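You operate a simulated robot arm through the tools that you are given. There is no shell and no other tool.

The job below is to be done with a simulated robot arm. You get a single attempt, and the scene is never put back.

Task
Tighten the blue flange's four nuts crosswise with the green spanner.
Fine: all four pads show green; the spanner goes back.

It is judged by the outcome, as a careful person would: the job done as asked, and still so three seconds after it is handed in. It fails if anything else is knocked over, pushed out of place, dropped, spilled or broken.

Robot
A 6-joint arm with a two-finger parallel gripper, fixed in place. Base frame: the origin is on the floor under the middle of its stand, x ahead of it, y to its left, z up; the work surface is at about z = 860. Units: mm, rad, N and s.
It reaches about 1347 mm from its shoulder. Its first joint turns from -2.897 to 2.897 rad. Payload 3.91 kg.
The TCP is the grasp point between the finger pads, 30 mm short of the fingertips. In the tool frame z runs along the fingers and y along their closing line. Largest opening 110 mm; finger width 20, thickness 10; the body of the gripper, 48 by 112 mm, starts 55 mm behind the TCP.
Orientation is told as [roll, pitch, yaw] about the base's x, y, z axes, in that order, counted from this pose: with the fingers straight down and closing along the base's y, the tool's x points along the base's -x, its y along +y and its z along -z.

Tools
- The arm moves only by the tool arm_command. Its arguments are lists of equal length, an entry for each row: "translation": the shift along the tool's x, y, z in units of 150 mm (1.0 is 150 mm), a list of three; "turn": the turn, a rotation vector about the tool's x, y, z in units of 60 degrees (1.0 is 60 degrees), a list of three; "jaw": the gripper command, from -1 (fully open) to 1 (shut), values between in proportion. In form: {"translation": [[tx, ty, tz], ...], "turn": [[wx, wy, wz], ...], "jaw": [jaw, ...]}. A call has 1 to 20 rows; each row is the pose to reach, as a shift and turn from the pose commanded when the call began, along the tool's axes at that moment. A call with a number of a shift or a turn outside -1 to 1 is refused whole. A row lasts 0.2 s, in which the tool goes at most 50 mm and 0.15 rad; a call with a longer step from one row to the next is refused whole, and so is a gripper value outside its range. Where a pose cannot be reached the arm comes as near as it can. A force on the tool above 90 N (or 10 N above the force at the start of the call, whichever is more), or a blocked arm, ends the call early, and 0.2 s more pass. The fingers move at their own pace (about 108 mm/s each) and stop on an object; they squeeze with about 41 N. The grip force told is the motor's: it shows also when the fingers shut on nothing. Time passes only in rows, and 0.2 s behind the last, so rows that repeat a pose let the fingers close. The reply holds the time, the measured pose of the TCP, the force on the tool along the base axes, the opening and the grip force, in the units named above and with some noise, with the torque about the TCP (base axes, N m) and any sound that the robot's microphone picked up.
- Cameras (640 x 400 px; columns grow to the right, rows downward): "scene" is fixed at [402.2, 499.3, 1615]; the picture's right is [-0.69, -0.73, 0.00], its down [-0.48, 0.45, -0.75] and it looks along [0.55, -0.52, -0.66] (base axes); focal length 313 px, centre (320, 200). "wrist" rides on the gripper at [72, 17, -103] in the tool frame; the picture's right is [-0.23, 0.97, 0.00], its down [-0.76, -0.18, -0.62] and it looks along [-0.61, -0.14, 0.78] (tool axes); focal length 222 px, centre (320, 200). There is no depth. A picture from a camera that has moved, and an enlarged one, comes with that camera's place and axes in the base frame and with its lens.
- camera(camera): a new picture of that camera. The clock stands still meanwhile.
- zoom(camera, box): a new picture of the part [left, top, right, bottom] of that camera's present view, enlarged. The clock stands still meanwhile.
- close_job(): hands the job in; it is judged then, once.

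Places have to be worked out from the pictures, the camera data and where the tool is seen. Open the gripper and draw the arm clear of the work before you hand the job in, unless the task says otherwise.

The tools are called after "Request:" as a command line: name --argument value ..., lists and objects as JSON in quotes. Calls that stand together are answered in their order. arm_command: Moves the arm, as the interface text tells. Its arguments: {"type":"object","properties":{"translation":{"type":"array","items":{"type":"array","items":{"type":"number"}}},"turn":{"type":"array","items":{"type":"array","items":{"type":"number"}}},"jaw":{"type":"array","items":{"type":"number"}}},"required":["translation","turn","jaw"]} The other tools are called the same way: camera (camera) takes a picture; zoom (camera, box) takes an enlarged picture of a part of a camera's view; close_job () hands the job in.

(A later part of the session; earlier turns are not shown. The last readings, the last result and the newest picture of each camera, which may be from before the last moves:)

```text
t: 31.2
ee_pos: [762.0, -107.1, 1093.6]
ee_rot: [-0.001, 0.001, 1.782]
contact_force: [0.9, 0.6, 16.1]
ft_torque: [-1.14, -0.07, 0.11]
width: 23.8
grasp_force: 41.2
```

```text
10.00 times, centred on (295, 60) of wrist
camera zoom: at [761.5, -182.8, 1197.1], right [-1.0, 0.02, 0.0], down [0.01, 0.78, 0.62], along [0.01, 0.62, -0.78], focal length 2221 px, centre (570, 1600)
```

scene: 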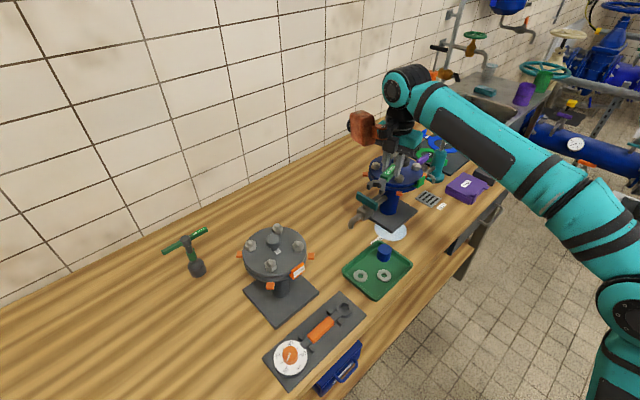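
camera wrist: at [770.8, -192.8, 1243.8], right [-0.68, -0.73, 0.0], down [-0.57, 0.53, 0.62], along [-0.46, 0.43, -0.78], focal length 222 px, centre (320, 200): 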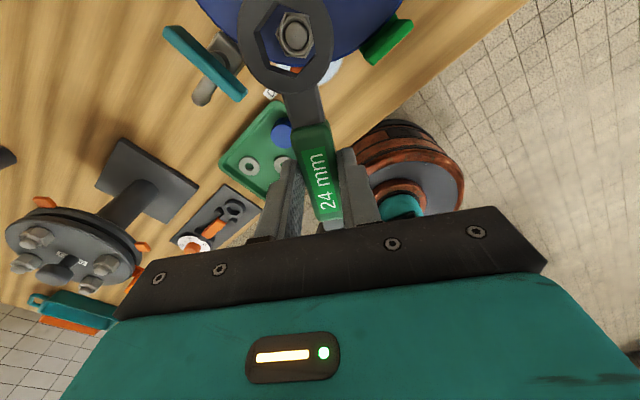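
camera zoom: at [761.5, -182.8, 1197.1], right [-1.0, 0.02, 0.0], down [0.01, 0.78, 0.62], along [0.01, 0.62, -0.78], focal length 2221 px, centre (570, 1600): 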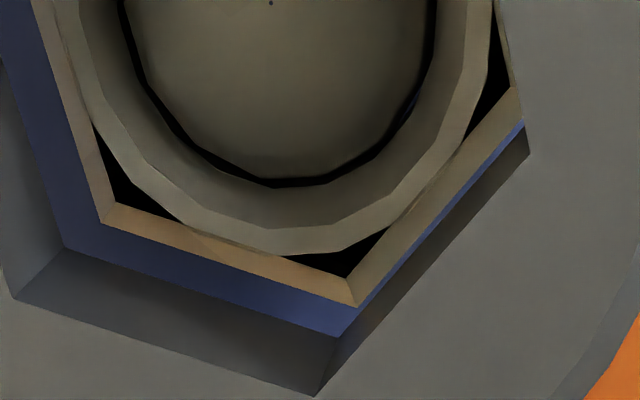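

The gap strips show the nut sitting about (+0.5, +0.9) mm off in the tool frame, with the ring resting on its edge. I slide by that amount under the light contact and press down slightly to let it drop over the nut.

Request:
arm_command --translation '[[0.0017, 0.003, 0], [0.0033, 0.006, 0], [0.0033, 0.006, 0.007], [0.0033, 0.006, 0.014], [0.0033, 0.006, 0.014]]' --turn '[[0, 0, 0], [0, 0, 0], [0, 0, 0], [0, 0, 0], [0, 0, 0]]' --jaw '[1, 1, 1, 1, 1]'

Request:
zoom --camera "wrist" --box '[255, 0, 335, 80]'

Request:
zoom --camera "scene" --box '[380, 150, 430, 190]'

```text
t: 32.4
ee_pos: [761.5, -109.4, 1089.0]
ee_rot: [0.002, 0.0, 1.782]
contact_force: [-4.6, 5.3, -4.9]
ft_torque: [0.22, 0.13, -0.14]
width: 23.2
grasp_force: 41.1
```

```text
5.00 times, centred on (295, 40) of wrist
camera zoom: at [761.6, -183.5, 1193.1], right [-1.0, 0.02, 0.0], down [0.02, 0.78, 0.62], along [0.01, 0.62, -0.78], focal length 1111 px, centre (445, 1000)
```

zoom: 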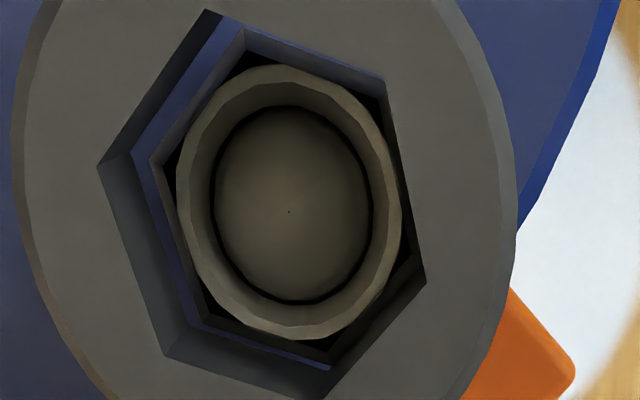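

```text
10.00 times, centred on (405, 170) of scene
camera zoom: at [402.2, 499.3, 1615.0], right [-0.69, -0.73, 0.0], down [-0.48, 0.45, -0.75], along [0.55, -0.52, -0.66], focal length 3132 px, centre (-530, 500)
```

zoom: 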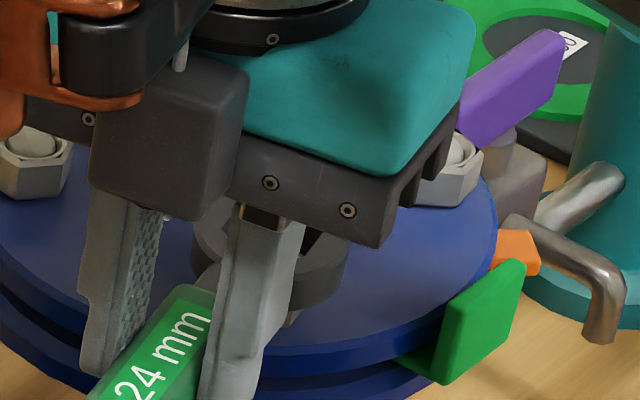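

The ring slipped over the nut (vertical force gone, slight side contact of ~7 N). I lower another 7 mm in small steps, easing the side load.

Request:
arm_command --translation '[[-0.0015, 0.001, 0.012], [-0.0015, 0.001, 0.024], [-0.0015, 0.001, 0.036], [-0.0015, 0.001, 0.048], [-0.0015, 0.001, 0.048]]' --turn '[[0, 0, 0], [0, 0, 0], [0, 0, 0], [0, 0, 0], [0, 0, 0]]' --jaw '[1, 1, 1, 1, 1]'

Request:
zoom --camera "wrist" --box '[220, 0, 380, 120]'

```text
t: 33.6
ee_pos: [761.3, -109.2, 1083.6]
ee_rot: [-0.002, -0.001, 1.781]
contact_force: [-4.1, 3.8, -3.2]
ft_torque: [0.08, 0.12, -0.12]
width: 23.6
grasp_force: 40.6
```

```text
3.33 times, centred on (300, 60) of wrist
camera zoom: at [761.5, -183.5, 1186.7], right [-1.0, 0.02, 0.0], down [0.01, 0.78, 0.62], along [0.01, 0.62, -0.78], focal length 740 px, centre (387, 667)
```

zoom: 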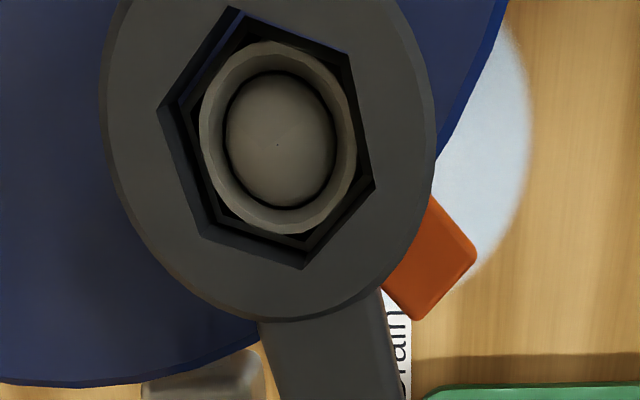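

The ring is now ~8 mm down over the nut. I settle 2 mm further and start turning clockwise 15° about the nut, watching force and the pad.

Request:
arm_command --translation '[[0, 0, 0.013], [0.0008, -0.024, 0.013], [0.0029, -0.048, 0.013], [0.0062, -0.0718, 0.013], [0.0107, -0.0954, 0.013], [0.0165, -0.1188, 0.013]]' --turn '[[0, 0, 0], [0, 0, 0.05], [0, 0, 0.1], [0, 0, 0.15], [0, 0, 0.2], [0, 0, 0.25]]' --jaw '[1, 1, 1, 1, 1, 1]'

Request:
zoom --camera "wrist" --box '[220, 0, 380, 120]'

Request:
zoom --camera "scene" --box '[360, 140, 450, 210]'

```text
t: 35.0
ee_pos: [780.0, -106.6, 1082.0]
ee_rot: [0.001, 0.0, 1.519]
contact_force: [-14.8, 7.5, -10.4]
ft_torque: [0.98, 0.34, -0.59]
width: 23.5
grasp_force: 40.7
```

```text
3.33 times, centred on (300, 60) of wrist
camera zoom: at [760.3, -179.0, 1184.9], right [-0.96, 0.28, 0.0], down [0.22, 0.75, 0.62], along [0.17, 0.6, -0.78], focal length 740 px, centre (387, 667)
```

zoom: 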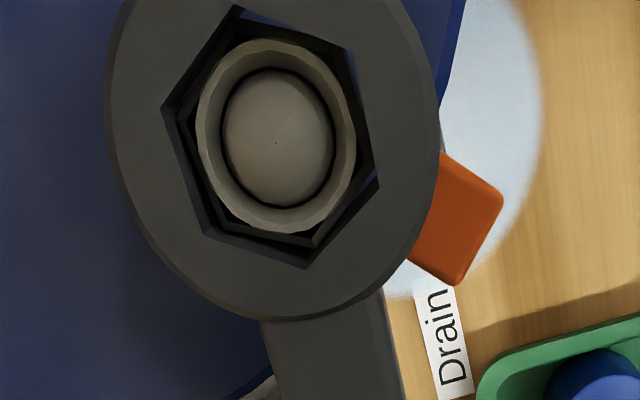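

```text
5.71 times, centred on (405, 175) of scene
camera zoom: at [402.2, 499.3, 1615.0], right [-0.69, -0.73, 0.0], down [-0.48, 0.45, -0.75], along [0.55, -0.52, -0.66], focal length 1790 px, centre (-166, 343)
```

zoom: 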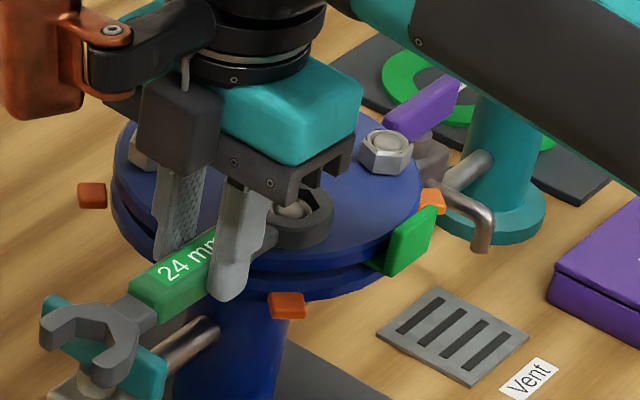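

The nut follows with about 15 N at the handle and the pad is still orange. I continue turning 20° more.

Request:
arm_command --translation '[[0.0014, -0.032, 0], [0.0049, -0.0639, 0], [0.0107, -0.0954, 0], [0.0187, -0.1265, 0], [0.0288, -0.1569, 0]]' --turn '[[0, 0, 0.0667], [0, 0, 0.1333], [0, 0, 0.2], [0, 0, 0.2667], [0, 0, 0.3333]]' --jaw '[1, 1, 1, 1, 1]'

Request:
zoom --camera "wrist" --box '[220, 0, 380, 120]'

Request:
zoom --camera "scene" --box '[360, 140, 450, 210]'

```text
t: 36.2
ee_pos: [802.6, -113.8, 1082.8]
ee_rot: [0.0, 0.0, 1.171]
contact_force: [-12.6, 10.7, -10.1]
ft_torque: [1.11, -0.04, -0.26]
width: 23.5
grasp_force: 40.7
```

```text
3.33 times, centred on (300, 60) of wrist
camera zoom: at [760.2, -173.2, 1185.0], right [-0.81, 0.59, 0.0], down [0.46, 0.63, 0.62], along [0.37, 0.5, -0.78], focal length 740 px, centre (387, 667)
```

zoom: 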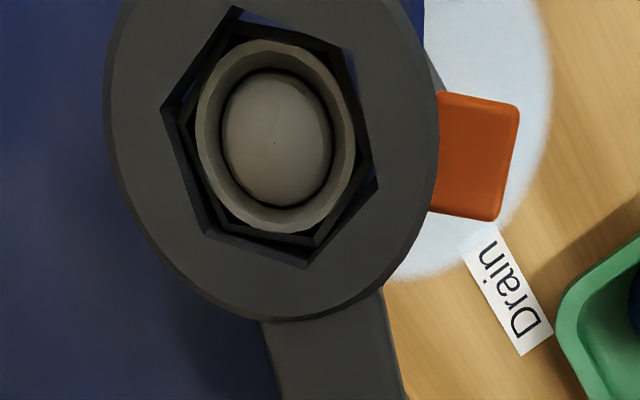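

```text
5.71 times, centred on (405, 175) of scene
camera zoom: at [402.2, 499.3, 1615.0], right [-0.69, -0.73, 0.0], down [-0.48, 0.45, -0.75], along [0.55, -0.52, -0.66], focal length 1790 px, centre (-166, 343)
```

zoom: 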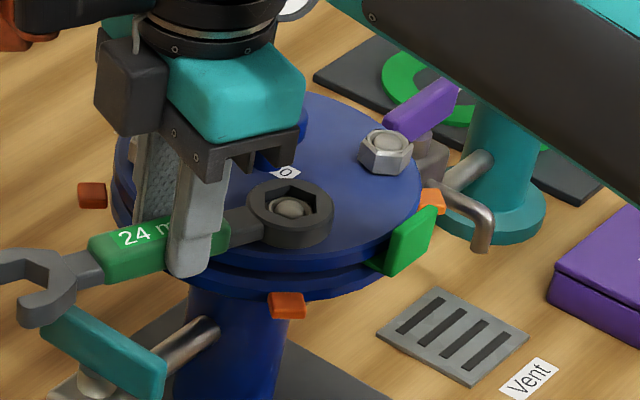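

Still orange with a steady ~1 Nm. I go on another 25° (handle to about 42°, still clear of the other nuts).

Request:
arm_command --translation '[[0.002, -0.04, 0], [0.0076, -0.0797, 0], [0.0165, -0.1188, 0], [0.0288, -0.1569, 0], [0.0444, -0.1938, 0]]' --turn '[[0, 0, 0.0833], [0, 0, 0.1667], [0, 0, 0.25], [0, 0, 0.3333], [0, 0, 0.4167]]' --jaw '[1, 1, 1, 1, 1]'

Request:
zoom --camera "wrist" --box '[220, 0, 380, 120]'

Request:
zoom --camera "scene" --box '[360, 140, 450, 210]'

```text
t: 37.4
ee_pos: [827.6, -130.3, 1083.3]
ee_rot: [0.0, -0.001, 0.734]
contact_force: [-12.4, 13.4, -8.5]
ft_torque: [0.89, -0.2, -0.09]
width: 23.4
grasp_force: 41.0
```

```text
3.33 times, centred on (300, 60) of wrist
camera zoom: at [762.6, -166.2, 1185.6], right [-0.48, 0.88, 0.0], down [0.68, 0.38, 0.62], along [0.55, 0.3, -0.78], focal length 740 px, centre (387, 667)
```

zoom: 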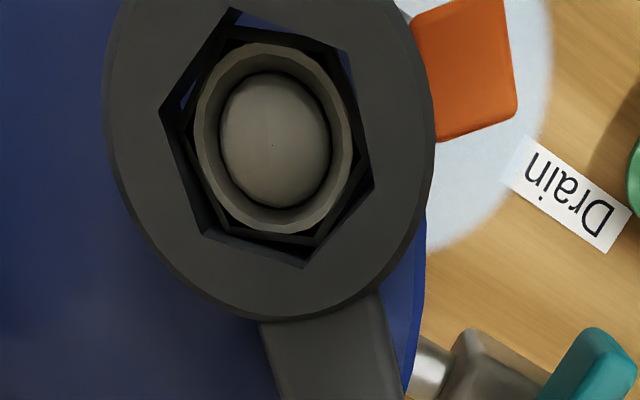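

```text
5.71 times, centred on (405, 175) of scene
camera zoom: at [402.2, 499.3, 1615.0], right [-0.69, -0.73, 0.0], down [-0.48, 0.45, -0.75], along [0.55, -0.52, -0.66], focal length 1790 px, centre (-166, 343)
```

zoom: 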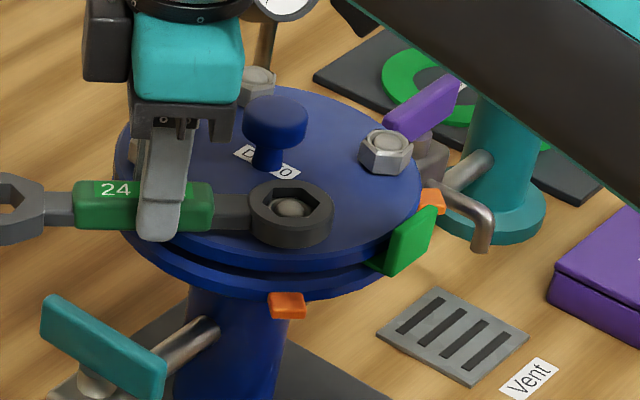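

The torque is slowly rising (≈1.0→1.26 Nm), pad still orange. To reseat, I back off 2°, lift the ring clear of the stud and inspect.

Request:
arm_command --translation '[[0.0002, 0.016, 0], [0.0002, 0.016, -0.03], [0.0002, 0.016, -0.08], [0.0002, 0.016, -0.14], [0.0002, 0.016, -0.17], [0.0002, 0.016, -0.17]]' --turn '[[0, 0, -0.0333], [0, 0, -0.0333], [0, 0, -0.0333], [0, 0, -0.0333], [0, 0, -0.0333], [0, 0, -0.0333]]' --jaw '[1, 1, 1, 1, 1, 1]'

Request:
zoom --camera "wrist" --box '[255, 0, 335, 80]'

Request:
zoom --camera "scene" --box '[360, 140, 450, 210]'

```text
t: 38.8
ee_pos: [824.6, -128.9, 1108.3]
ee_rot: [-0.001, 0.0, 0.77]
contact_force: [-17.3, 9.9, -24.5]
ft_torque: [0.79, 0.09, -0.04]
width: 23.4
grasp_force: 40.5
```

```text
5.00 times, centred on (295, 40) of wrist
camera zoom: at [762.8, -167.5, 1210.9], right [-0.51, 0.86, 0.0], down [0.67, 0.4, 0.62], along [0.53, 0.32, -0.78], focal length 1111 px, centre (445, 1000)
```

zoom: 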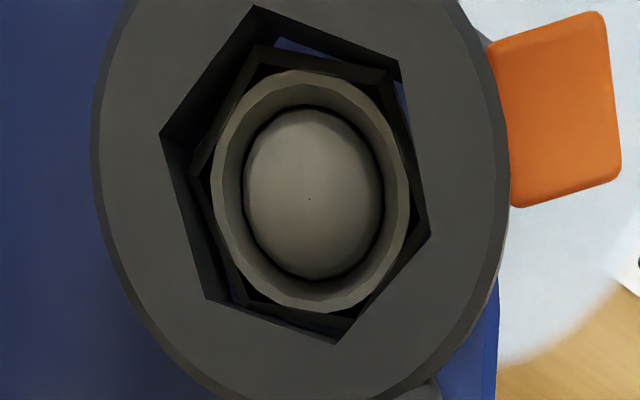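

```text
5.71 times, centred on (405, 175) of scene
camera zoom: at [402.2, 499.3, 1615.0], right [-0.69, -0.73, 0.0], down [-0.48, 0.45, -0.75], along [0.55, -0.52, -0.66], focal length 1790 px, centre (-166, 343)
```

zoom: 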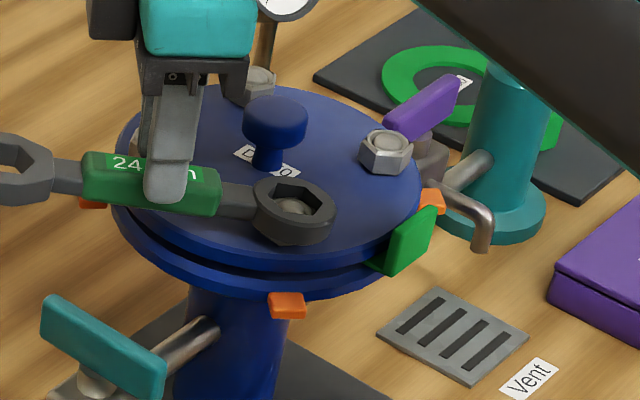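

The ring stayed on the nut and the spanner tilted in the fingers while I lifted. I go straight back down the same way to level it again.

Request:
arm_command --translation '[[0, 0, 0.03], [0, 0, 0.08], [0, 0, 0.13], [0, 0, 0.16], [0, 0, 0.17], [0, 0, 0.17]]' --turn '[[0, 0, 0], [0, 0, 0], [0, 0, 0], [0, 0, 0], [0, 0, 0], [0, 0, 0]]' --jaw '[1, 1, 1, 1, 1, 1]'

Request:
zoom --camera "wrist" --box '[220, 0, 380, 120]'

Request:
zoom --camera "scene" --box '[360, 140, 450, 210]'

```text
t: 40.2
ee_pos: [825.2, -128.1, 1084.5]
ee_rot: [-0.002, -0.002, 0.767]
contact_force: [4.3, 14.3, 31.7]
ft_torque: [0.4, -0.25, 0.17]
width: 23.6
grasp_force: 41.6
```

```text
3.33 times, centred on (300, 60) of wrist
camera zoom: at [761.7, -166.4, 1186.5], right [-0.51, 0.86, 0.0], down [0.67, 0.4, 0.62], along [0.54, 0.32, -0.78], focal length 740 px, centre (387, 667)
```

zoom: 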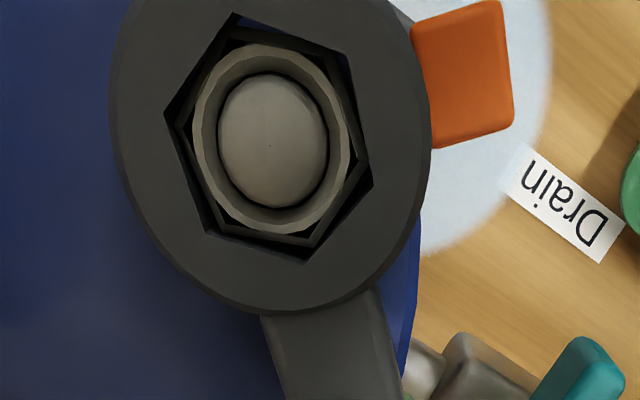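

```text
5.71 times, centred on (405, 175) of scene
camera zoom: at [402.2, 499.3, 1615.0], right [-0.69, -0.73, 0.0], down [-0.48, 0.45, -0.75], along [0.55, -0.52, -0.66], focal length 1790 px, centre (-166, 343)
```

zoom: 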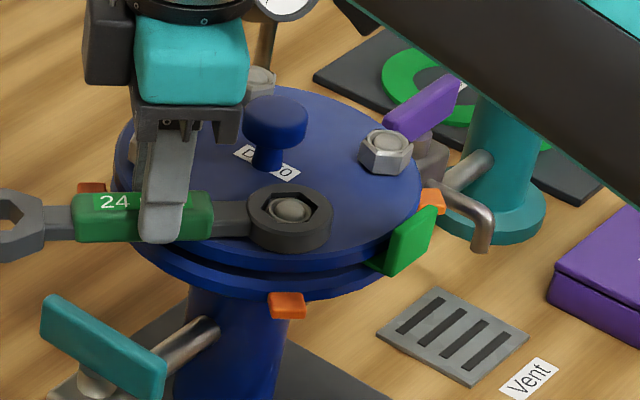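

Level again; now there's 32 N upward push and ~14 N side load. I relieve these with small moves (up 1.5 mm, slightly outward and back) before trying to lift.

Request:
arm_command --translation '[[-0.003, 0.004, -0.008], [-0.003, 0.004, -0.012], [-0.003, 0.004, -0.012]]' --turn '[[0, 0, -0.01], [0, 0, -0.01], [0, 0, -0.01]]' --jaw '[1, 1, 1]'

```text
t: 41.0
ee_pos: [825.0, -126.9, 1082.8]
ee_rot: [0.002, 0.003, 0.779]
contact_force: [-13.9, 12.9, 3.7]
ft_torque: [1.08, -0.34, -0.26]
width: 23.4
grasp_force: 41.0
```

Vertical load is gone but a ~19 N tangential push remains. I zoom to see how the nut sits in the ring.

Request:
zoom --camera "wrist" --box '[255, 0, 335, 80]'

Request:
zoom --camera "scene" --box '[380, 155, 430, 190]'

```text
5.00 times, centred on (295, 40) of wrist
camera zoom: at [762.5, -167.2, 1186.6], right [-0.52, 0.85, 0.0], down [0.67, 0.41, 0.62], along [0.53, 0.33, -0.78], focal length 1111 px, centre (445, 1000)
```

zoom: 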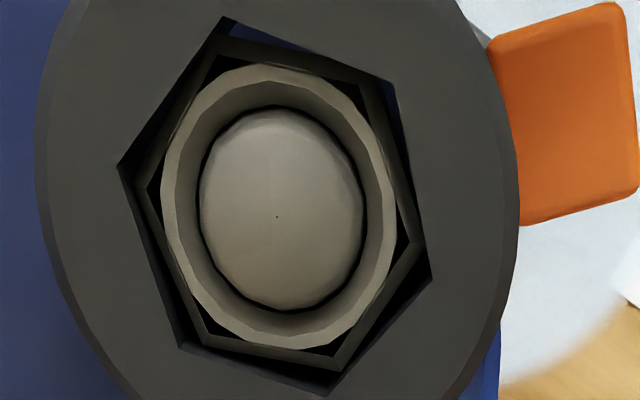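

```text
11.43 times, centred on (405, 172) of scene
camera zoom: at [402.2, 499.3, 1615.0], right [-0.69, -0.73, 0.0], down [-0.48, 0.45, -0.75], along [0.55, -0.52, -0.66], focal length 3579 px, centre (-651, 514)
```

zoom: 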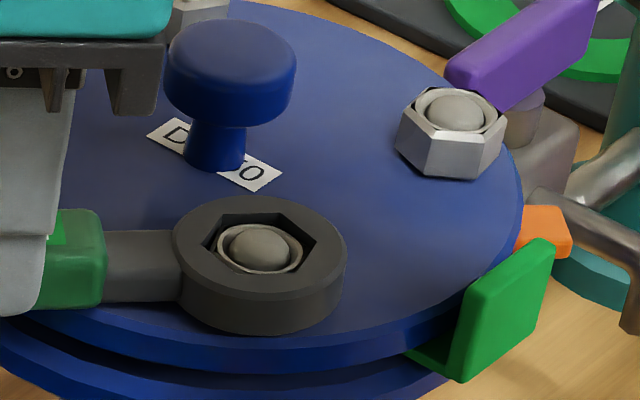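

The ring still leans against the nut's clockwise flats (about 5° ahead). I back off 4° more to find the free play.

Request:
arm_command --translation '[[0.0003, 0.016, 0], [0.0009, 0.032, 0], [0.0009, 0.032, 0]]' --turn '[[0, 0, -0.0333], [0, 0, -0.0667], [0, 0, -0.0667]]' --jaw '[1, 1, 1]'

Request:
zoom --camera "wrist" --box '[255, 0, 335, 80]'

```text
t: 41.8
ee_pos: [823.0, -125.1, 1083.7]
ee_rot: [-0.001, 0.001, 0.849]
contact_force: [-9.2, 5.4, -1.8]
ft_torque: [0.24, 0.15, -0.59]
width: 23.4
grasp_force: 40.9
```

```text
5.00 times, centred on (295, 40) of wrist
camera zoom: at [762.5, -168.7, 1186.6], right [-0.58, 0.81, 0.0], down [0.64, 0.45, 0.62], along [0.51, 0.36, -0.78], focal length 1111 px, centre (445, 1000)
```

zoom: 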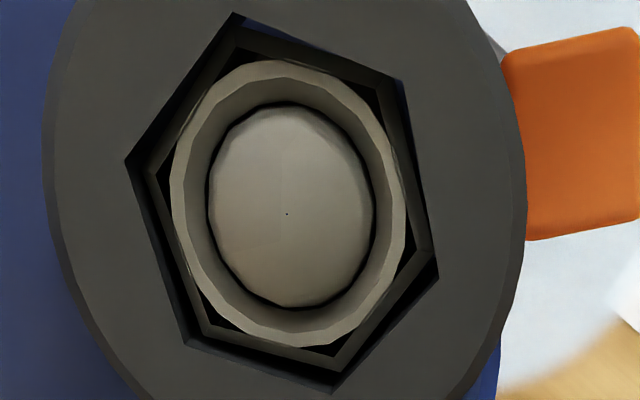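

The nut torque is now about zero, leaving a ~10 N side bias. I shift about 1 mm to the relieving side, and see the force.

Request:
arm_command --translation '[[0, 0.005, 0], [0, 0.008, 0], [0, 0.008, 0]]' --turn '[[0, 0, 0], [0, 0, 0], [0, 0, 0]]' --jaw '[1, 1, 1]'

```text
t: 42.6
ee_pos: [821.4, -124.4, 1083.7]
ee_rot: [0.001, 0.0, 0.849]
contact_force: [-1.5, -4.7, -4.2]
ft_torque: [-0.04, -0.02, 0.17]
width: 23.6
grasp_force: 41.2
```

Side load is nearly gone. Now I lift in small steps, 6 mm first, and check that the ring comes up.

Request:
arm_command --translation '[[0.001, -0.0005, -0.01], [0.001, -0.0005, -0.02], [0.001, -0.0005, -0.03], [0.001, -0.0005, -0.04], [0.001, -0.0005, -0.04]]' --turn '[[0, 0, 0], [0, 0, 0], [0, 0, 0], [0, 0, 0], [0, 0, 0]]' --jaw '[1, 1, 1, 1, 1]'

Request:
zoom --camera "wrist" --box '[255, 0, 335, 80]'

Request:
zoom --camera "scene" --box '[360, 140, 450, 210]'

```text
t: 43.8
ee_pos: [821.1, -123.6, 1090.5]
ee_rot: [-0.001, -0.001, 0.849]
contact_force: [-0.7, -0.4, -2.0]
ft_torque: [-0.05, 0.0, 0.06]
width: 23.5
grasp_force: 41.7
```

```text
5.00 times, centred on (295, 40) of wrist
camera zoom: at [761.4, -167.6, 1192.6], right [-0.58, 0.81, 0.0], down [0.64, 0.45, 0.62], along [0.51, 0.36, -0.78], focal length 1111 px, centre (445, 1000)
```

zoom: 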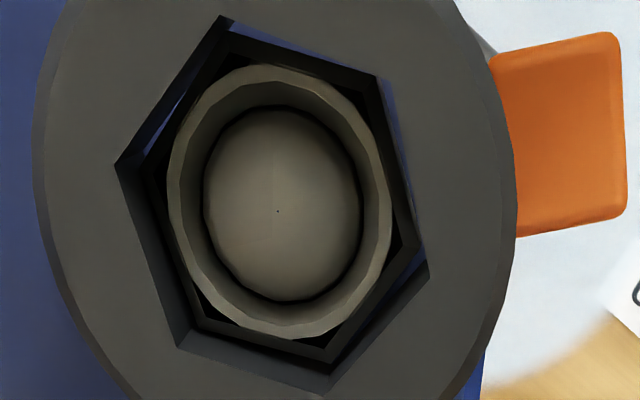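

```text
5.71 times, centred on (405, 175) of scene
camera zoom: at [402.2, 499.3, 1615.0], right [-0.69, -0.73, 0.0], down [-0.48, 0.45, -0.75], along [0.55, -0.52, -0.66], focal length 1790 px, centre (-166, 343)
```

zoom: 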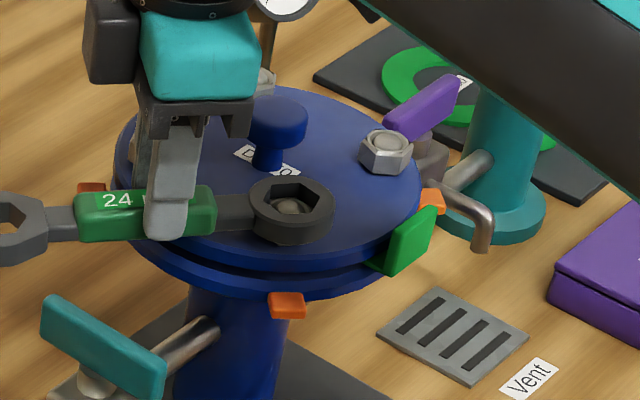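

The ring is free (forces ≈ 0). I lift clear of the stud and swing back 60° around the nut for a second stroke.

Request:
arm_command --translation '[[0, 0, -0.06], [0, 0, -0.12], [0, 0, -0.16], [0.028, 0.0496, -0.16], [0.056, 0.0993, -0.16], [0.084, 0.149, -0.16], [0.112, 0.1985, -0.16], [0.14, 0.248, -0.16], [0.168, 0.298, -0.16], [0.196, 0.347, -0.16], [0.224, 0.397, -0.16], [0.224, 0.397, -0.16]]' --turn '[[0, 0, 0], [0, 0, 0], [0, 0, 0], [0, 0, -0.125], [0, 0, -0.25], [0, 0, -0.375], [0, 0, -0.5], [0, 0, -0.625], [0, 0, -0.75], [0, 0, -0.875], [0, 0, -1.0], [0, 0, -1.0]]' --jaw '[1, 1, 1, 1, 1, 1, 1, 1, 1, 1, 1, 1]'

Request:
zoom --camera "wrist" --box '[255, 0, 335, 80]'

Request:
zoom --camera "scene" --box '[350, 120, 450, 210]'

```text
t: 46.4
ee_pos: [754.8, -109.1, 1115.1]
ee_rot: [-0.001, 0.0, 1.899]
contact_force: [0.0, -0.3, -2.1]
ft_torque: [-0.02, 0.01, 0.02]
width: 23.4
grasp_force: 40.9
```

```text
5.00 times, centred on (295, 40) of wrist
camera zoom: at [762.7, -184.6, 1217.1], right [-1.0, -0.1, 0.0], down [-0.08, 0.78, 0.62], along [-0.06, 0.62, -0.78], focal length 1111 px, centre (445, 1000)
```

zoom: 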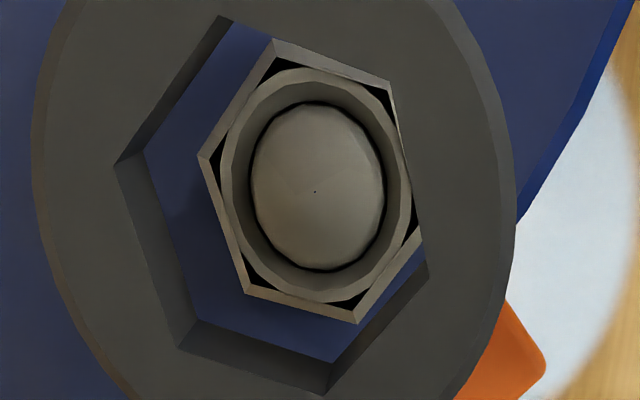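

```text
4.44 times, centred on (400, 165) of scene
camera zoom: at [402.2, 499.3, 1615.0], right [-0.69, -0.73, 0.0], down [-0.48, 0.45, -0.75], along [0.55, -0.52, -0.66], focal length 1392 px, centre (-36, 356)
```

zoom: 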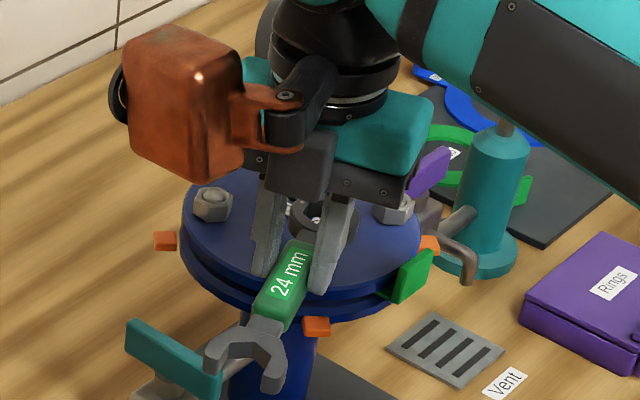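

Nut and ring agree within about 2.5°; I correct and lower to just above the nut top, then check.

Request:
arm_command --translation '[[0.0033, 0.0233, 0], [0.0033, 0.0233, 0.05], [0.0033, 0.0233, 0.09], [0.0033, 0.0233, 0.115], [0.0033, 0.0233, 0.115]]' --turn '[[0, 0, -0.042], [0, 0, -0.042], [0, 0, -0.042], [0, 0, -0.042], [0, 0, -0.042]]' --jaw '[1, 1, 1, 1, 1]'

Request:
zoom --camera "wrist" --box '[255, 0, 335, 80]'

```text
t: 47.6
ee_pos: [750.2, -111.4, 1095.8]
ee_rot: [0.0, -0.002, 1.941]
contact_force: [0.1, -0.3, -1.9]
ft_torque: [0.0, -0.02, 0.04]
width: 23.5
grasp_force: 40.9
```

```text
5.00 times, centred on (295, 40) of wrist
camera zoom: at [762.5, -185.5, 1199.1], right [-0.99, -0.14, 0.0], down [-0.11, 0.77, 0.62], along [-0.09, 0.62, -0.78], focal length 1111 px, centre (445, 1000)
```

zoom: 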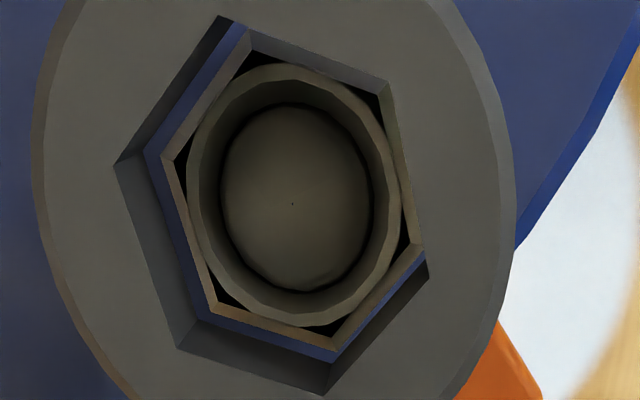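

The gap strips say the nut is ~0.8 mm towards tool +y. I shift by that and lower onto the nut.

Request:
arm_command --translation '[[0.001, 0.0055, 0], [0.001, 0.0055, 0.015], [0.001, 0.0055, 0.03], [0.001, 0.0055, 0.03]]' --turn '[[0, 0, 0], [0, 0, 0], [0, 0, 0], [0, 0, 0]]' --jaw '[1, 1, 1, 1]'

```text
t: 48.6
ee_pos: [749.3, -111.5, 1091.4]
ee_rot: [0.0, -0.002, 1.941]
contact_force: [-0.1, 0.2, -2.4]
ft_torque: [-0.01, 0.05, 0.04]
width: 23.3
grasp_force: 41.3
```

No contact force at all, so it's sliding on cleanly. I lower 8 mm more and look.

Request:
arm_command --translation '[[0, 0, 0.015], [0, 0, 0.03], [0, 0, 0.045], [0, 0, 0.055], [0, 0, 0.055]]' --turn '[[0, 0, 0], [0, 0, 0], [0, 0, 0], [0, 0, 0], [0, 0, 0]]' --jaw '[1, 1, 1, 1, 1]'

Request:
zoom --camera "wrist" --box '[255, 0, 335, 80]'

```text
t: 49.8
ee_pos: [750.5, -112.7, 1084.4]
ee_rot: [0.0, 0.001, 1.94]
contact_force: [-0.3, 0.3, -1.9]
ft_torque: [-0.04, 0.0, 0.0]
width: 23.2
grasp_force: 41.3
```

```text
5.00 times, centred on (295, 40) of wrist
camera zoom: at [761.9, -185.9, 1186.8], right [-0.99, -0.14, 0.0], down [-0.11, 0.77, 0.62], along [-0.09, 0.62, -0.78], focal length 1111 px, centre (445, 1000)
```

zoom: 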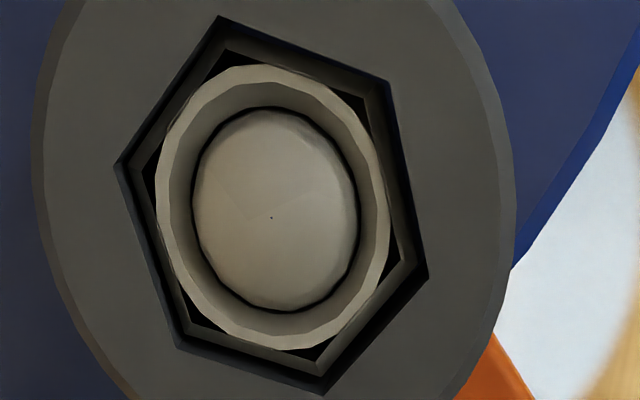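

Seated with zero load. I turn clockwise 30° about the nut and check.

Request:
arm_command --translation '[[0.002, -0.0397, 0], [0.0075, -0.0791, 0], [0.0164, -0.1179, 0], [0.0286, -0.1558, 0], [0.0441, -0.1924, 0], [0.0628, -0.2276, 0]]' --turn '[[0, 0, 0.0833], [0, 0, 0.1667], [0, 0, 0.25], [0, 0, 0.3333], [0, 0, 0.4167], [0, 0, 0.5]]' --jaw '[1, 1, 1, 1, 1, 1]'

Request:
zoom --camera "scene" --box '[350, 120, 450, 210]'

```text
t: 51.2
ee_pos: [782.1, -108.1, 1088.2]
ee_rot: [-0.002, 0.0, 1.414]
contact_force: [-83.0, -2.2, -2.4]
ft_torque: [1.09, 2.05, 0.98]
width: 27.6
grasp_force: 40.7
```

```text
4.44 times, centred on (400, 165) of scene
camera zoom: at [402.2, 499.3, 1615.0], right [-0.69, -0.73, 0.0], down [-0.48, 0.45, -0.75], along [0.55, -0.52, -0.66], focal length 1392 px, centre (-36, 356)
```

zoom: 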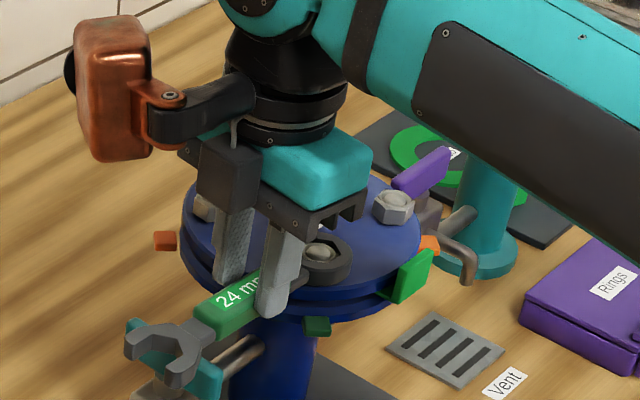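

The front-left pad has turned green and the load jumped to 83 N, so this nut is tight. I stop there and back off to relieve the load.

Request:
arm_command --translation '[[0.002, 0.0397, 0.01], [0.0073, 0.0791, 0.02], [0.0073, 0.0791, 0.02]]' --turn '[[0, 0, -0.0833], [0, 0, -0.1667], [0, 0, -0.1667]]' --jaw '[1, 1, 1]'

Request:
zoom --camera "wrist" --box '[220, 0, 420, 240]'

Request:
zoom --camera "scene" --box '[350, 120, 450, 210]'

```text
t: 52.0
ee_pos: [772.8, -106.9, 1080.9]
ee_rot: [-0.002, 0.001, 1.592]
contact_force: [-0.8, 1.8, 24.8]
ft_torque: [-0.61, -0.06, 0.84]
width: 23.6
grasp_force: 42.0
```

```text
1.67 times, centred on (320, 120) of wrist
camera zoom: at [758.5, -179.9, 1184.3], right [-0.98, 0.2, 0.0], down [0.16, 0.77, 0.62], along [0.13, 0.61, -0.78], focal length 370 px, centre (320, 333)
```

zoom: 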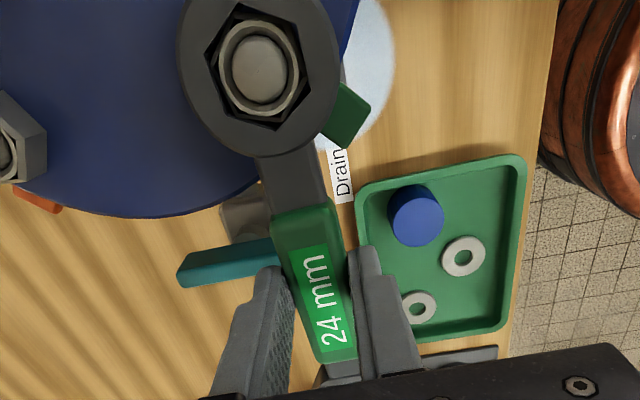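

```text
4.44 times, centred on (400, 165) of scene
camera zoom: at [402.2, 499.3, 1615.0], right [-0.69, -0.73, 0.0], down [-0.48, 0.45, -0.75], along [0.55, -0.52, -0.66], focal length 1392 px, centre (-36, 356)
```

zoom: 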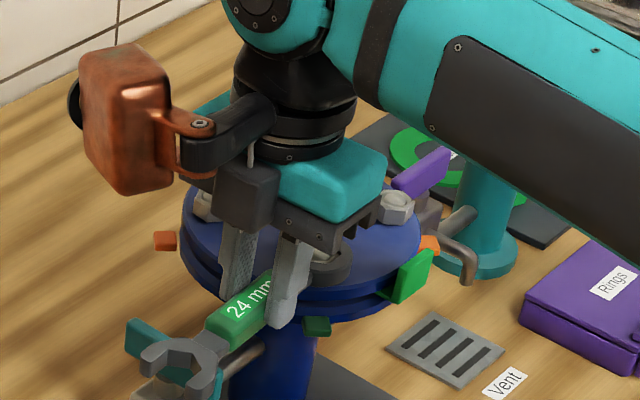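

The pad stays green and the side load is gone; only a vertical 25 N press and small twist remain. I ease up 2 mm and look at the ring on the nut.

Request:
arm_command --translation '[[0, 0, -0.008], [0, 0, -0.016], [0, 0, -0.016]]' --turn '[[0, 0, 0], [0, 0, 0], [0, 0, 0]]' --jaw '[1, 1, 1]'

Request:
zoom --camera "wrist" --box '[245, 0, 325, 80]'

```text
t: 52.8
ee_pos: [773.6, -107.3, 1081.6]
ee_rot: [0.001, -0.001, 1.591]
contact_force: [-16.7, 5.5, -12.3]
ft_torque: [1.3, 0.48, 0.37]
width: 23.7
grasp_force: 41.6
```

```text
5.00 times, centred on (285, 40) of wrist
camera zoom: at [759.2, -180.1, 1184.9], right [-0.98, 0.21, 0.0], down [0.16, 0.76, 0.62], along [0.13, 0.61, -0.78], focal length 1111 px, centre (495, 1000)
```

zoom: 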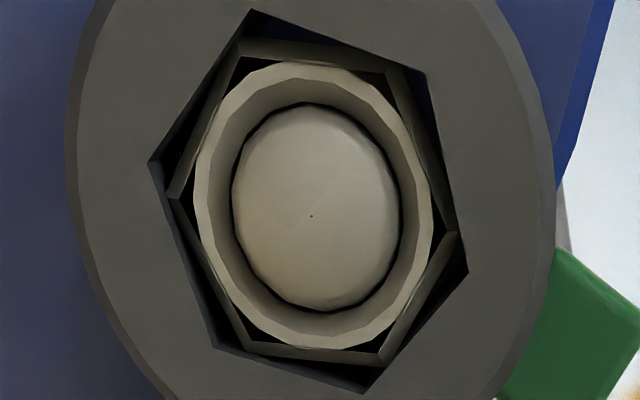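

The ring still leans clockwise against the nut (17 N). I back off another 8° to centre the play.

Request:
arm_command --translation '[[0.0012, 0.032, 0], [0.0047, 0.0638, 0], [0.0047, 0.0638, 0]]' --turn '[[0, 0, -0.0667], [0, 0, -0.1333], [0, 0, -0.1333]]' --jaw '[1, 1, 1]'

Request:
zoom --camera "wrist" --box '[245, 0, 325, 80]'

```text
t: 53.6
ee_pos: [765.0, -108.7, 1083.8]
ee_rot: [-0.002, 0.001, 1.733]
contact_force: [2.4, 4.9, 0.1]
ft_torque: [0.06, -0.11, 0.25]
width: 23.2
grasp_force: 41.1
```

```text
5.00 times, centred on (285, 40) of wrist
camera zoom: at [760.2, -182.5, 1186.6], right [-1.0, 0.07, 0.0], down [0.05, 0.78, 0.62], along [0.04, 0.62, -0.78], focal length 1111 px, centre (495, 1000)
```

zoom: 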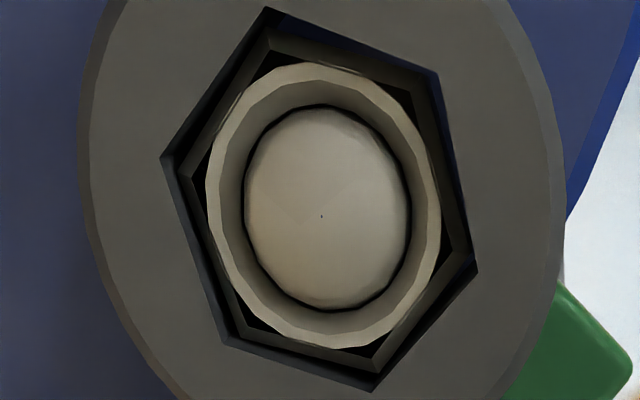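

Now nearly zero load and centred. I lift straight up to transit height.

Request:
arm_command --translation '[[0, 0, -0.02], [0, 0, -0.05], [0, 0, -0.12], [0, 0, -0.22], [0, 0, -0.32], [0, 0, -0.38], [0, 0, -0.38]]' --turn '[[0, 0, 0], [0, 0, 0], [0, 0, 0], [0, 0, 0], [0, 0, 0], [0, 0, 0], [0, 0, 0]]' --jaw '[1, 1, 1, 1, 1, 1, 1]'

Request:
zoom --camera "wrist" --box '[220, 0, 380, 120]'

Request:
zoom --camera "scene" --box '[340, 100, 460, 210]'

```text
t: 55.2
ee_pos: [764.1, -107.5, 1141.2]
ee_rot: [0.0, 0.001, 1.731]
contact_force: [0.6, 0.3, -1.4]
ft_torque: [0.02, 0.0, -0.02]
width: 23.2
grasp_force: 42.0
```

```text
3.33 times, centred on (300, 60) of wrist
camera zoom: at [759.8, -182.6, 1243.5], right [-1.0, 0.07, 0.0], down [0.05, 0.78, 0.62], along [0.04, 0.62, -0.78], focal length 740 px, centre (387, 667)
```

zoom: 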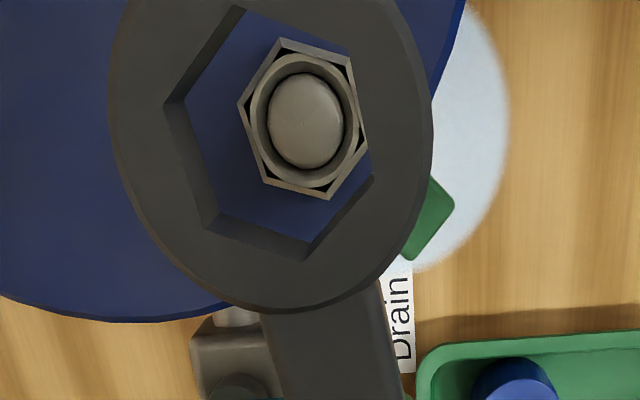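

```text
3.64 times, centred on (400, 155) of scene
camera zoom: at [402.2, 499.3, 1615.0], right [-0.69, -0.73, 0.0], down [-0.48, 0.45, -0.75], along [0.55, -0.52, -0.66], focal length 1139 px, centre (29, 364)
```

zoom: 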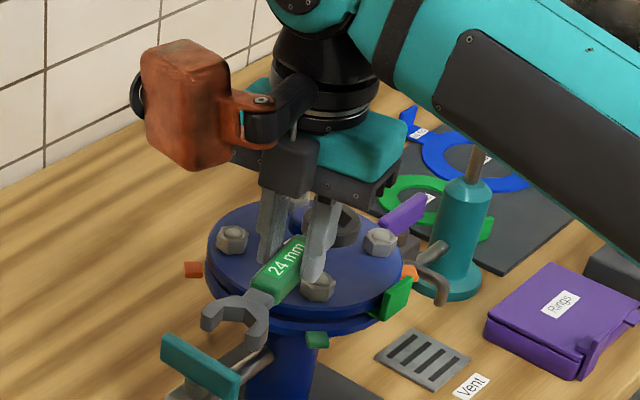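

The first pad is green. Crosswise means the diagonal nut next, so I swing over the lid (above the knob) to the back-right nut at about (858, -264), handle pointing to 45°.

Request:
arm_command --translation '[[0.09, -0.085, 0], [0.18, -0.17, 0], [0.27, -0.26, 0], [0.36, -0.345, 0], [0.46, -0.44, 0], [0.56, -0.535, 0], [0.66, -0.63, 0], [0.76, -0.725, 0], [0.83, -0.79, 0], [0.859, -0.821, 0], [0.859, -0.821, 0]]' --turn '[[0, 0, 0.1], [0, 0, 0.2], [0, 0, 0.3], [0, 0, 0.4], [0, 0, 0.5], [0, 0, 0.6], [0, 0, 0.7], [0, 0, 0.8], [0, 0, 0.87], [0, 0, 0.905], [0, 0, 0.905]]' --jaw '[1, 1, 1, 1, 1, 1, 1, 1, 1, 1, 1]'

Request:
camera --camera "wrist"

Request:
zoom --camera "wrist" --box '[245, 0, 325, 80]'

Request:
camera --camera "scene"

```text
t: 57.6
ee_pos: [905.7, -216.1, 1140.0]
ee_rot: [0.0, 0.0, 0.782]
contact_force: [-0.3, -1.1, -2.4]
ft_torque: [-0.05, 0.01, 0.01]
width: 23.4
grasp_force: 41.4
```

```text
taken
camera wrist: at [844.1, -255.9, 1243.0], right [-0.53, 0.85, 0.0], down [0.67, 0.41, 0.62], along [0.53, 0.33, -0.78], focal length 222 px, centre (320, 200)
```

wrist: 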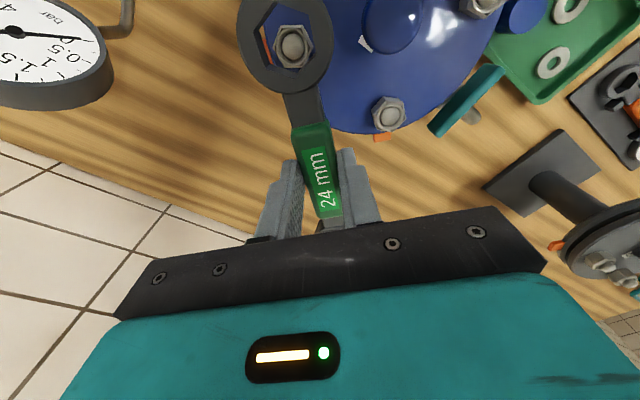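

```text
5.00 times, centred on (285, 40) of wrist
camera zoom: at [844.1, -255.9, 1243.0], right [-0.53, 0.85, 0.0], down [0.67, 0.41, 0.62], along [0.53, 0.33, -0.78], focal length 1111 px, centre (495, 1000)
```

zoom: 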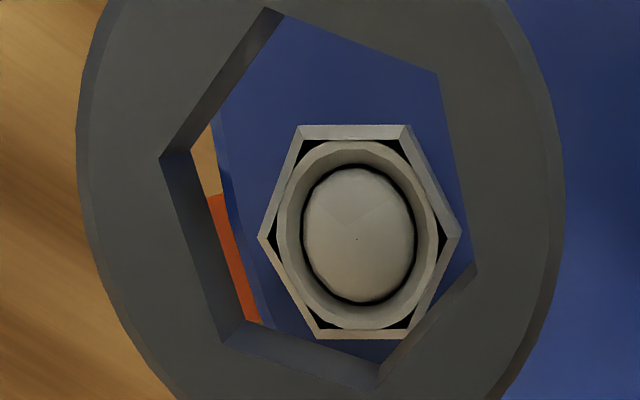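

```text
taken
```

scene: 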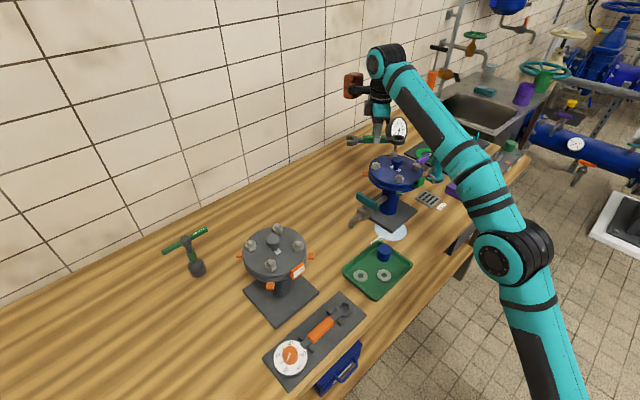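

The nut here is turned ~15° relative to the ring; centre at (63.8, -4) in the tool frame. I rotate to yaw ≈60° with compensation and lower to just above the stud, fingertips still above the neighbouring nut.

Request:
arm_command --translation '[[-0.009, 0.047, 0], [-0.0178, 0.0939, 0], [-0.0178, 0.0939, 0.1], [-0.0178, 0.0939, 0.18], [-0.0178, 0.0939, 0.22], [-0.0178, 0.0939, 0.22]]' --turn '[[0, 0, -0.127], [0, 0, -0.2533], [0, 0, -0.2533], [0, 0, -0.2533], [0, 0, -0.2533], [0, 0, -0.2533]]' --jaw '[1, 1, 1, 1, 1, 1]'

Request:
camera --camera "wrist"

Request:
zoom --camera "wrist" --box '[245, 0, 325, 80]'

Request:
zoom --camera "scene" --box '[350, 110, 450, 200]'

```text
t: 59.0
ee_pos: [898.5, -203.4, 1107.1]
ee_rot: [0.001, 0.001, 1.049]
contact_force: [0.1, -0.1, -2.1]
ft_torque: [0.01, -0.02, 0.02]
width: 23.3
grasp_force: 40.6
```

```text
taken
camera wrist: at [848.5, -259.1, 1210.1], right [-0.73, 0.68, 0.0], down [0.53, 0.57, 0.62], along [0.43, 0.46, -0.78], focal length 222 px, centre (320, 200)
```

wrist: 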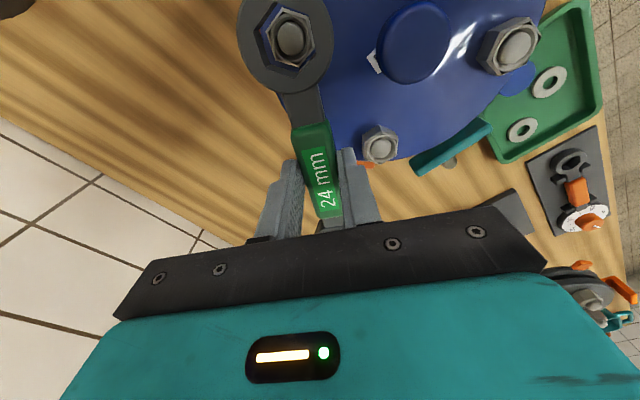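

```text
5.00 times, centred on (285, 40) of wrist
camera zoom: at [848.5, -259.1, 1210.1], right [-0.73, 0.68, 0.0], down [0.53, 0.57, 0.62], along [0.43, 0.46, -0.78], focal length 1111 px, centre (495, 1000)
```

zoom: 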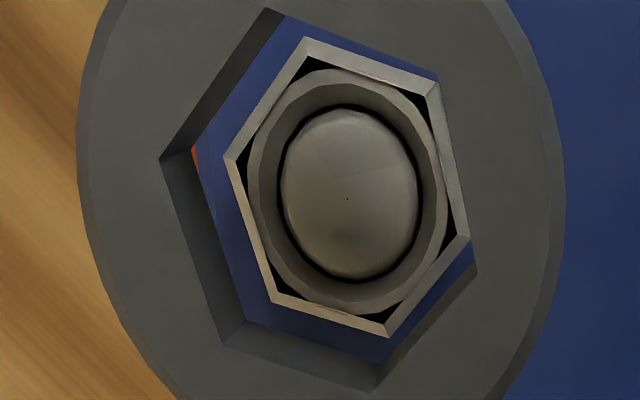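

```text
4.44 times, centred on (400, 155) of scene
camera zoom: at [402.2, 499.3, 1615.0], right [-0.69, -0.73, 0.0], down [-0.48, 0.45, -0.75], along [0.55, -0.52, -0.66], focal length 1392 px, centre (-36, 400)
```

zoom: 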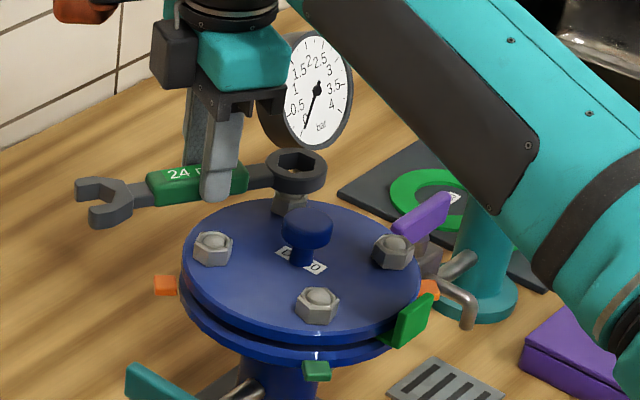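

Offset and angle look right (within ~0.2 mm and 0.6° after the known bias). I lower 16 mm in small steps and watch for contact.

Request:
arm_command --translation '[[0, 0, 0.03], [0, 0, 0.06], [0, 0, 0.08], [0, 0, 0.095], [0, 0, 0.105], [0, 0, 0.105]]' --turn '[[0, 0, 0], [0, 0, 0], [0, 0, 0], [0, 0, 0], [0, 0, 0], [0, 0, 0]]' --jaw '[1, 1, 1, 1, 1, 1]'

Request:
zoom --camera "wrist" --box '[245, 0, 325, 80]'

```text
t: 60.4
ee_pos: [898.9, -203.7, 1091.7]
ee_rot: [0.001, -0.001, 1.049]
contact_force: [-0.7, -0.4, -1.9]
ft_torque: [-0.05, 0.02, -0.01]
width: 23.5
grasp_force: 41.3
```

```text
5.00 times, centred on (285, 40) of wrist
camera zoom: at [848.5, -259.0, 1194.3], right [-0.73, 0.68, 0.0], down [0.53, 0.57, 0.62], along [0.42, 0.46, -0.78], focal length 1111 px, centre (495, 1000)
```

zoom: 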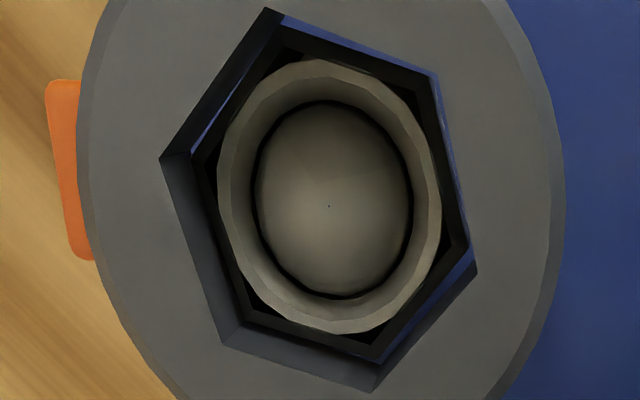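

No contact; the ring is passing over the nut. I lower 8 mm further.

Request:
arm_command --translation '[[0, 0, 0.015], [0, 0, 0.03], [0, 0, 0.045], [0, 0, 0.055], [0, 0, 0.055]]' --turn '[[0, 0, 0], [0, 0, 0], [0, 0, 0], [0, 0, 0], [0, 0, 0]]' --jaw '[1, 1, 1, 1, 1]'

Request:
zoom --camera "wrist" --box '[220, 0, 420, 240]'

Request:
zoom --camera "scene" --box '[350, 110, 450, 200]'

```text
t: 61.6
ee_pos: [898.5, -203.8, 1083.6]
ee_rot: [0.001, 0.0, 1.049]
contact_force: [-0.5, -1.3, -2.8]
ft_torque: [-0.03, 0.03, 0.03]
width: 23.2
grasp_force: 41.2
```

```text
1.67 times, centred on (320, 120) of wrist
camera zoom: at [848.4, -258.9, 1186.2], right [-0.73, 0.68, 0.0], down [0.53, 0.57, 0.62], along [0.42, 0.46, -0.78], focal length 370 px, centre (320, 333)
```

zoom: 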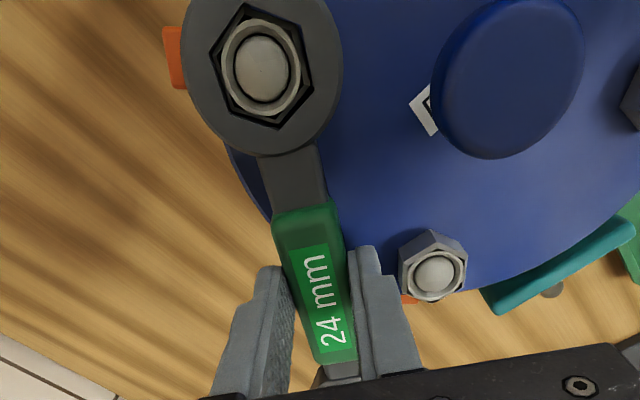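

```text
4.44 times, centred on (400, 155) of scene
camera zoom: at [402.2, 499.3, 1615.0], right [-0.69, -0.73, 0.0], down [-0.48, 0.45, -0.75], along [0.55, -0.52, -0.66], focal length 1392 px, centre (-36, 400)
```

zoom: 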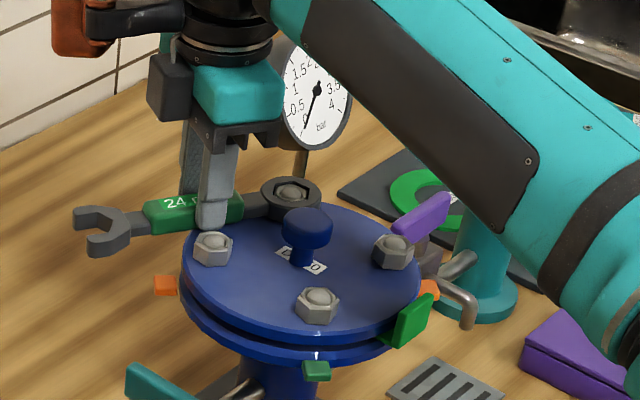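

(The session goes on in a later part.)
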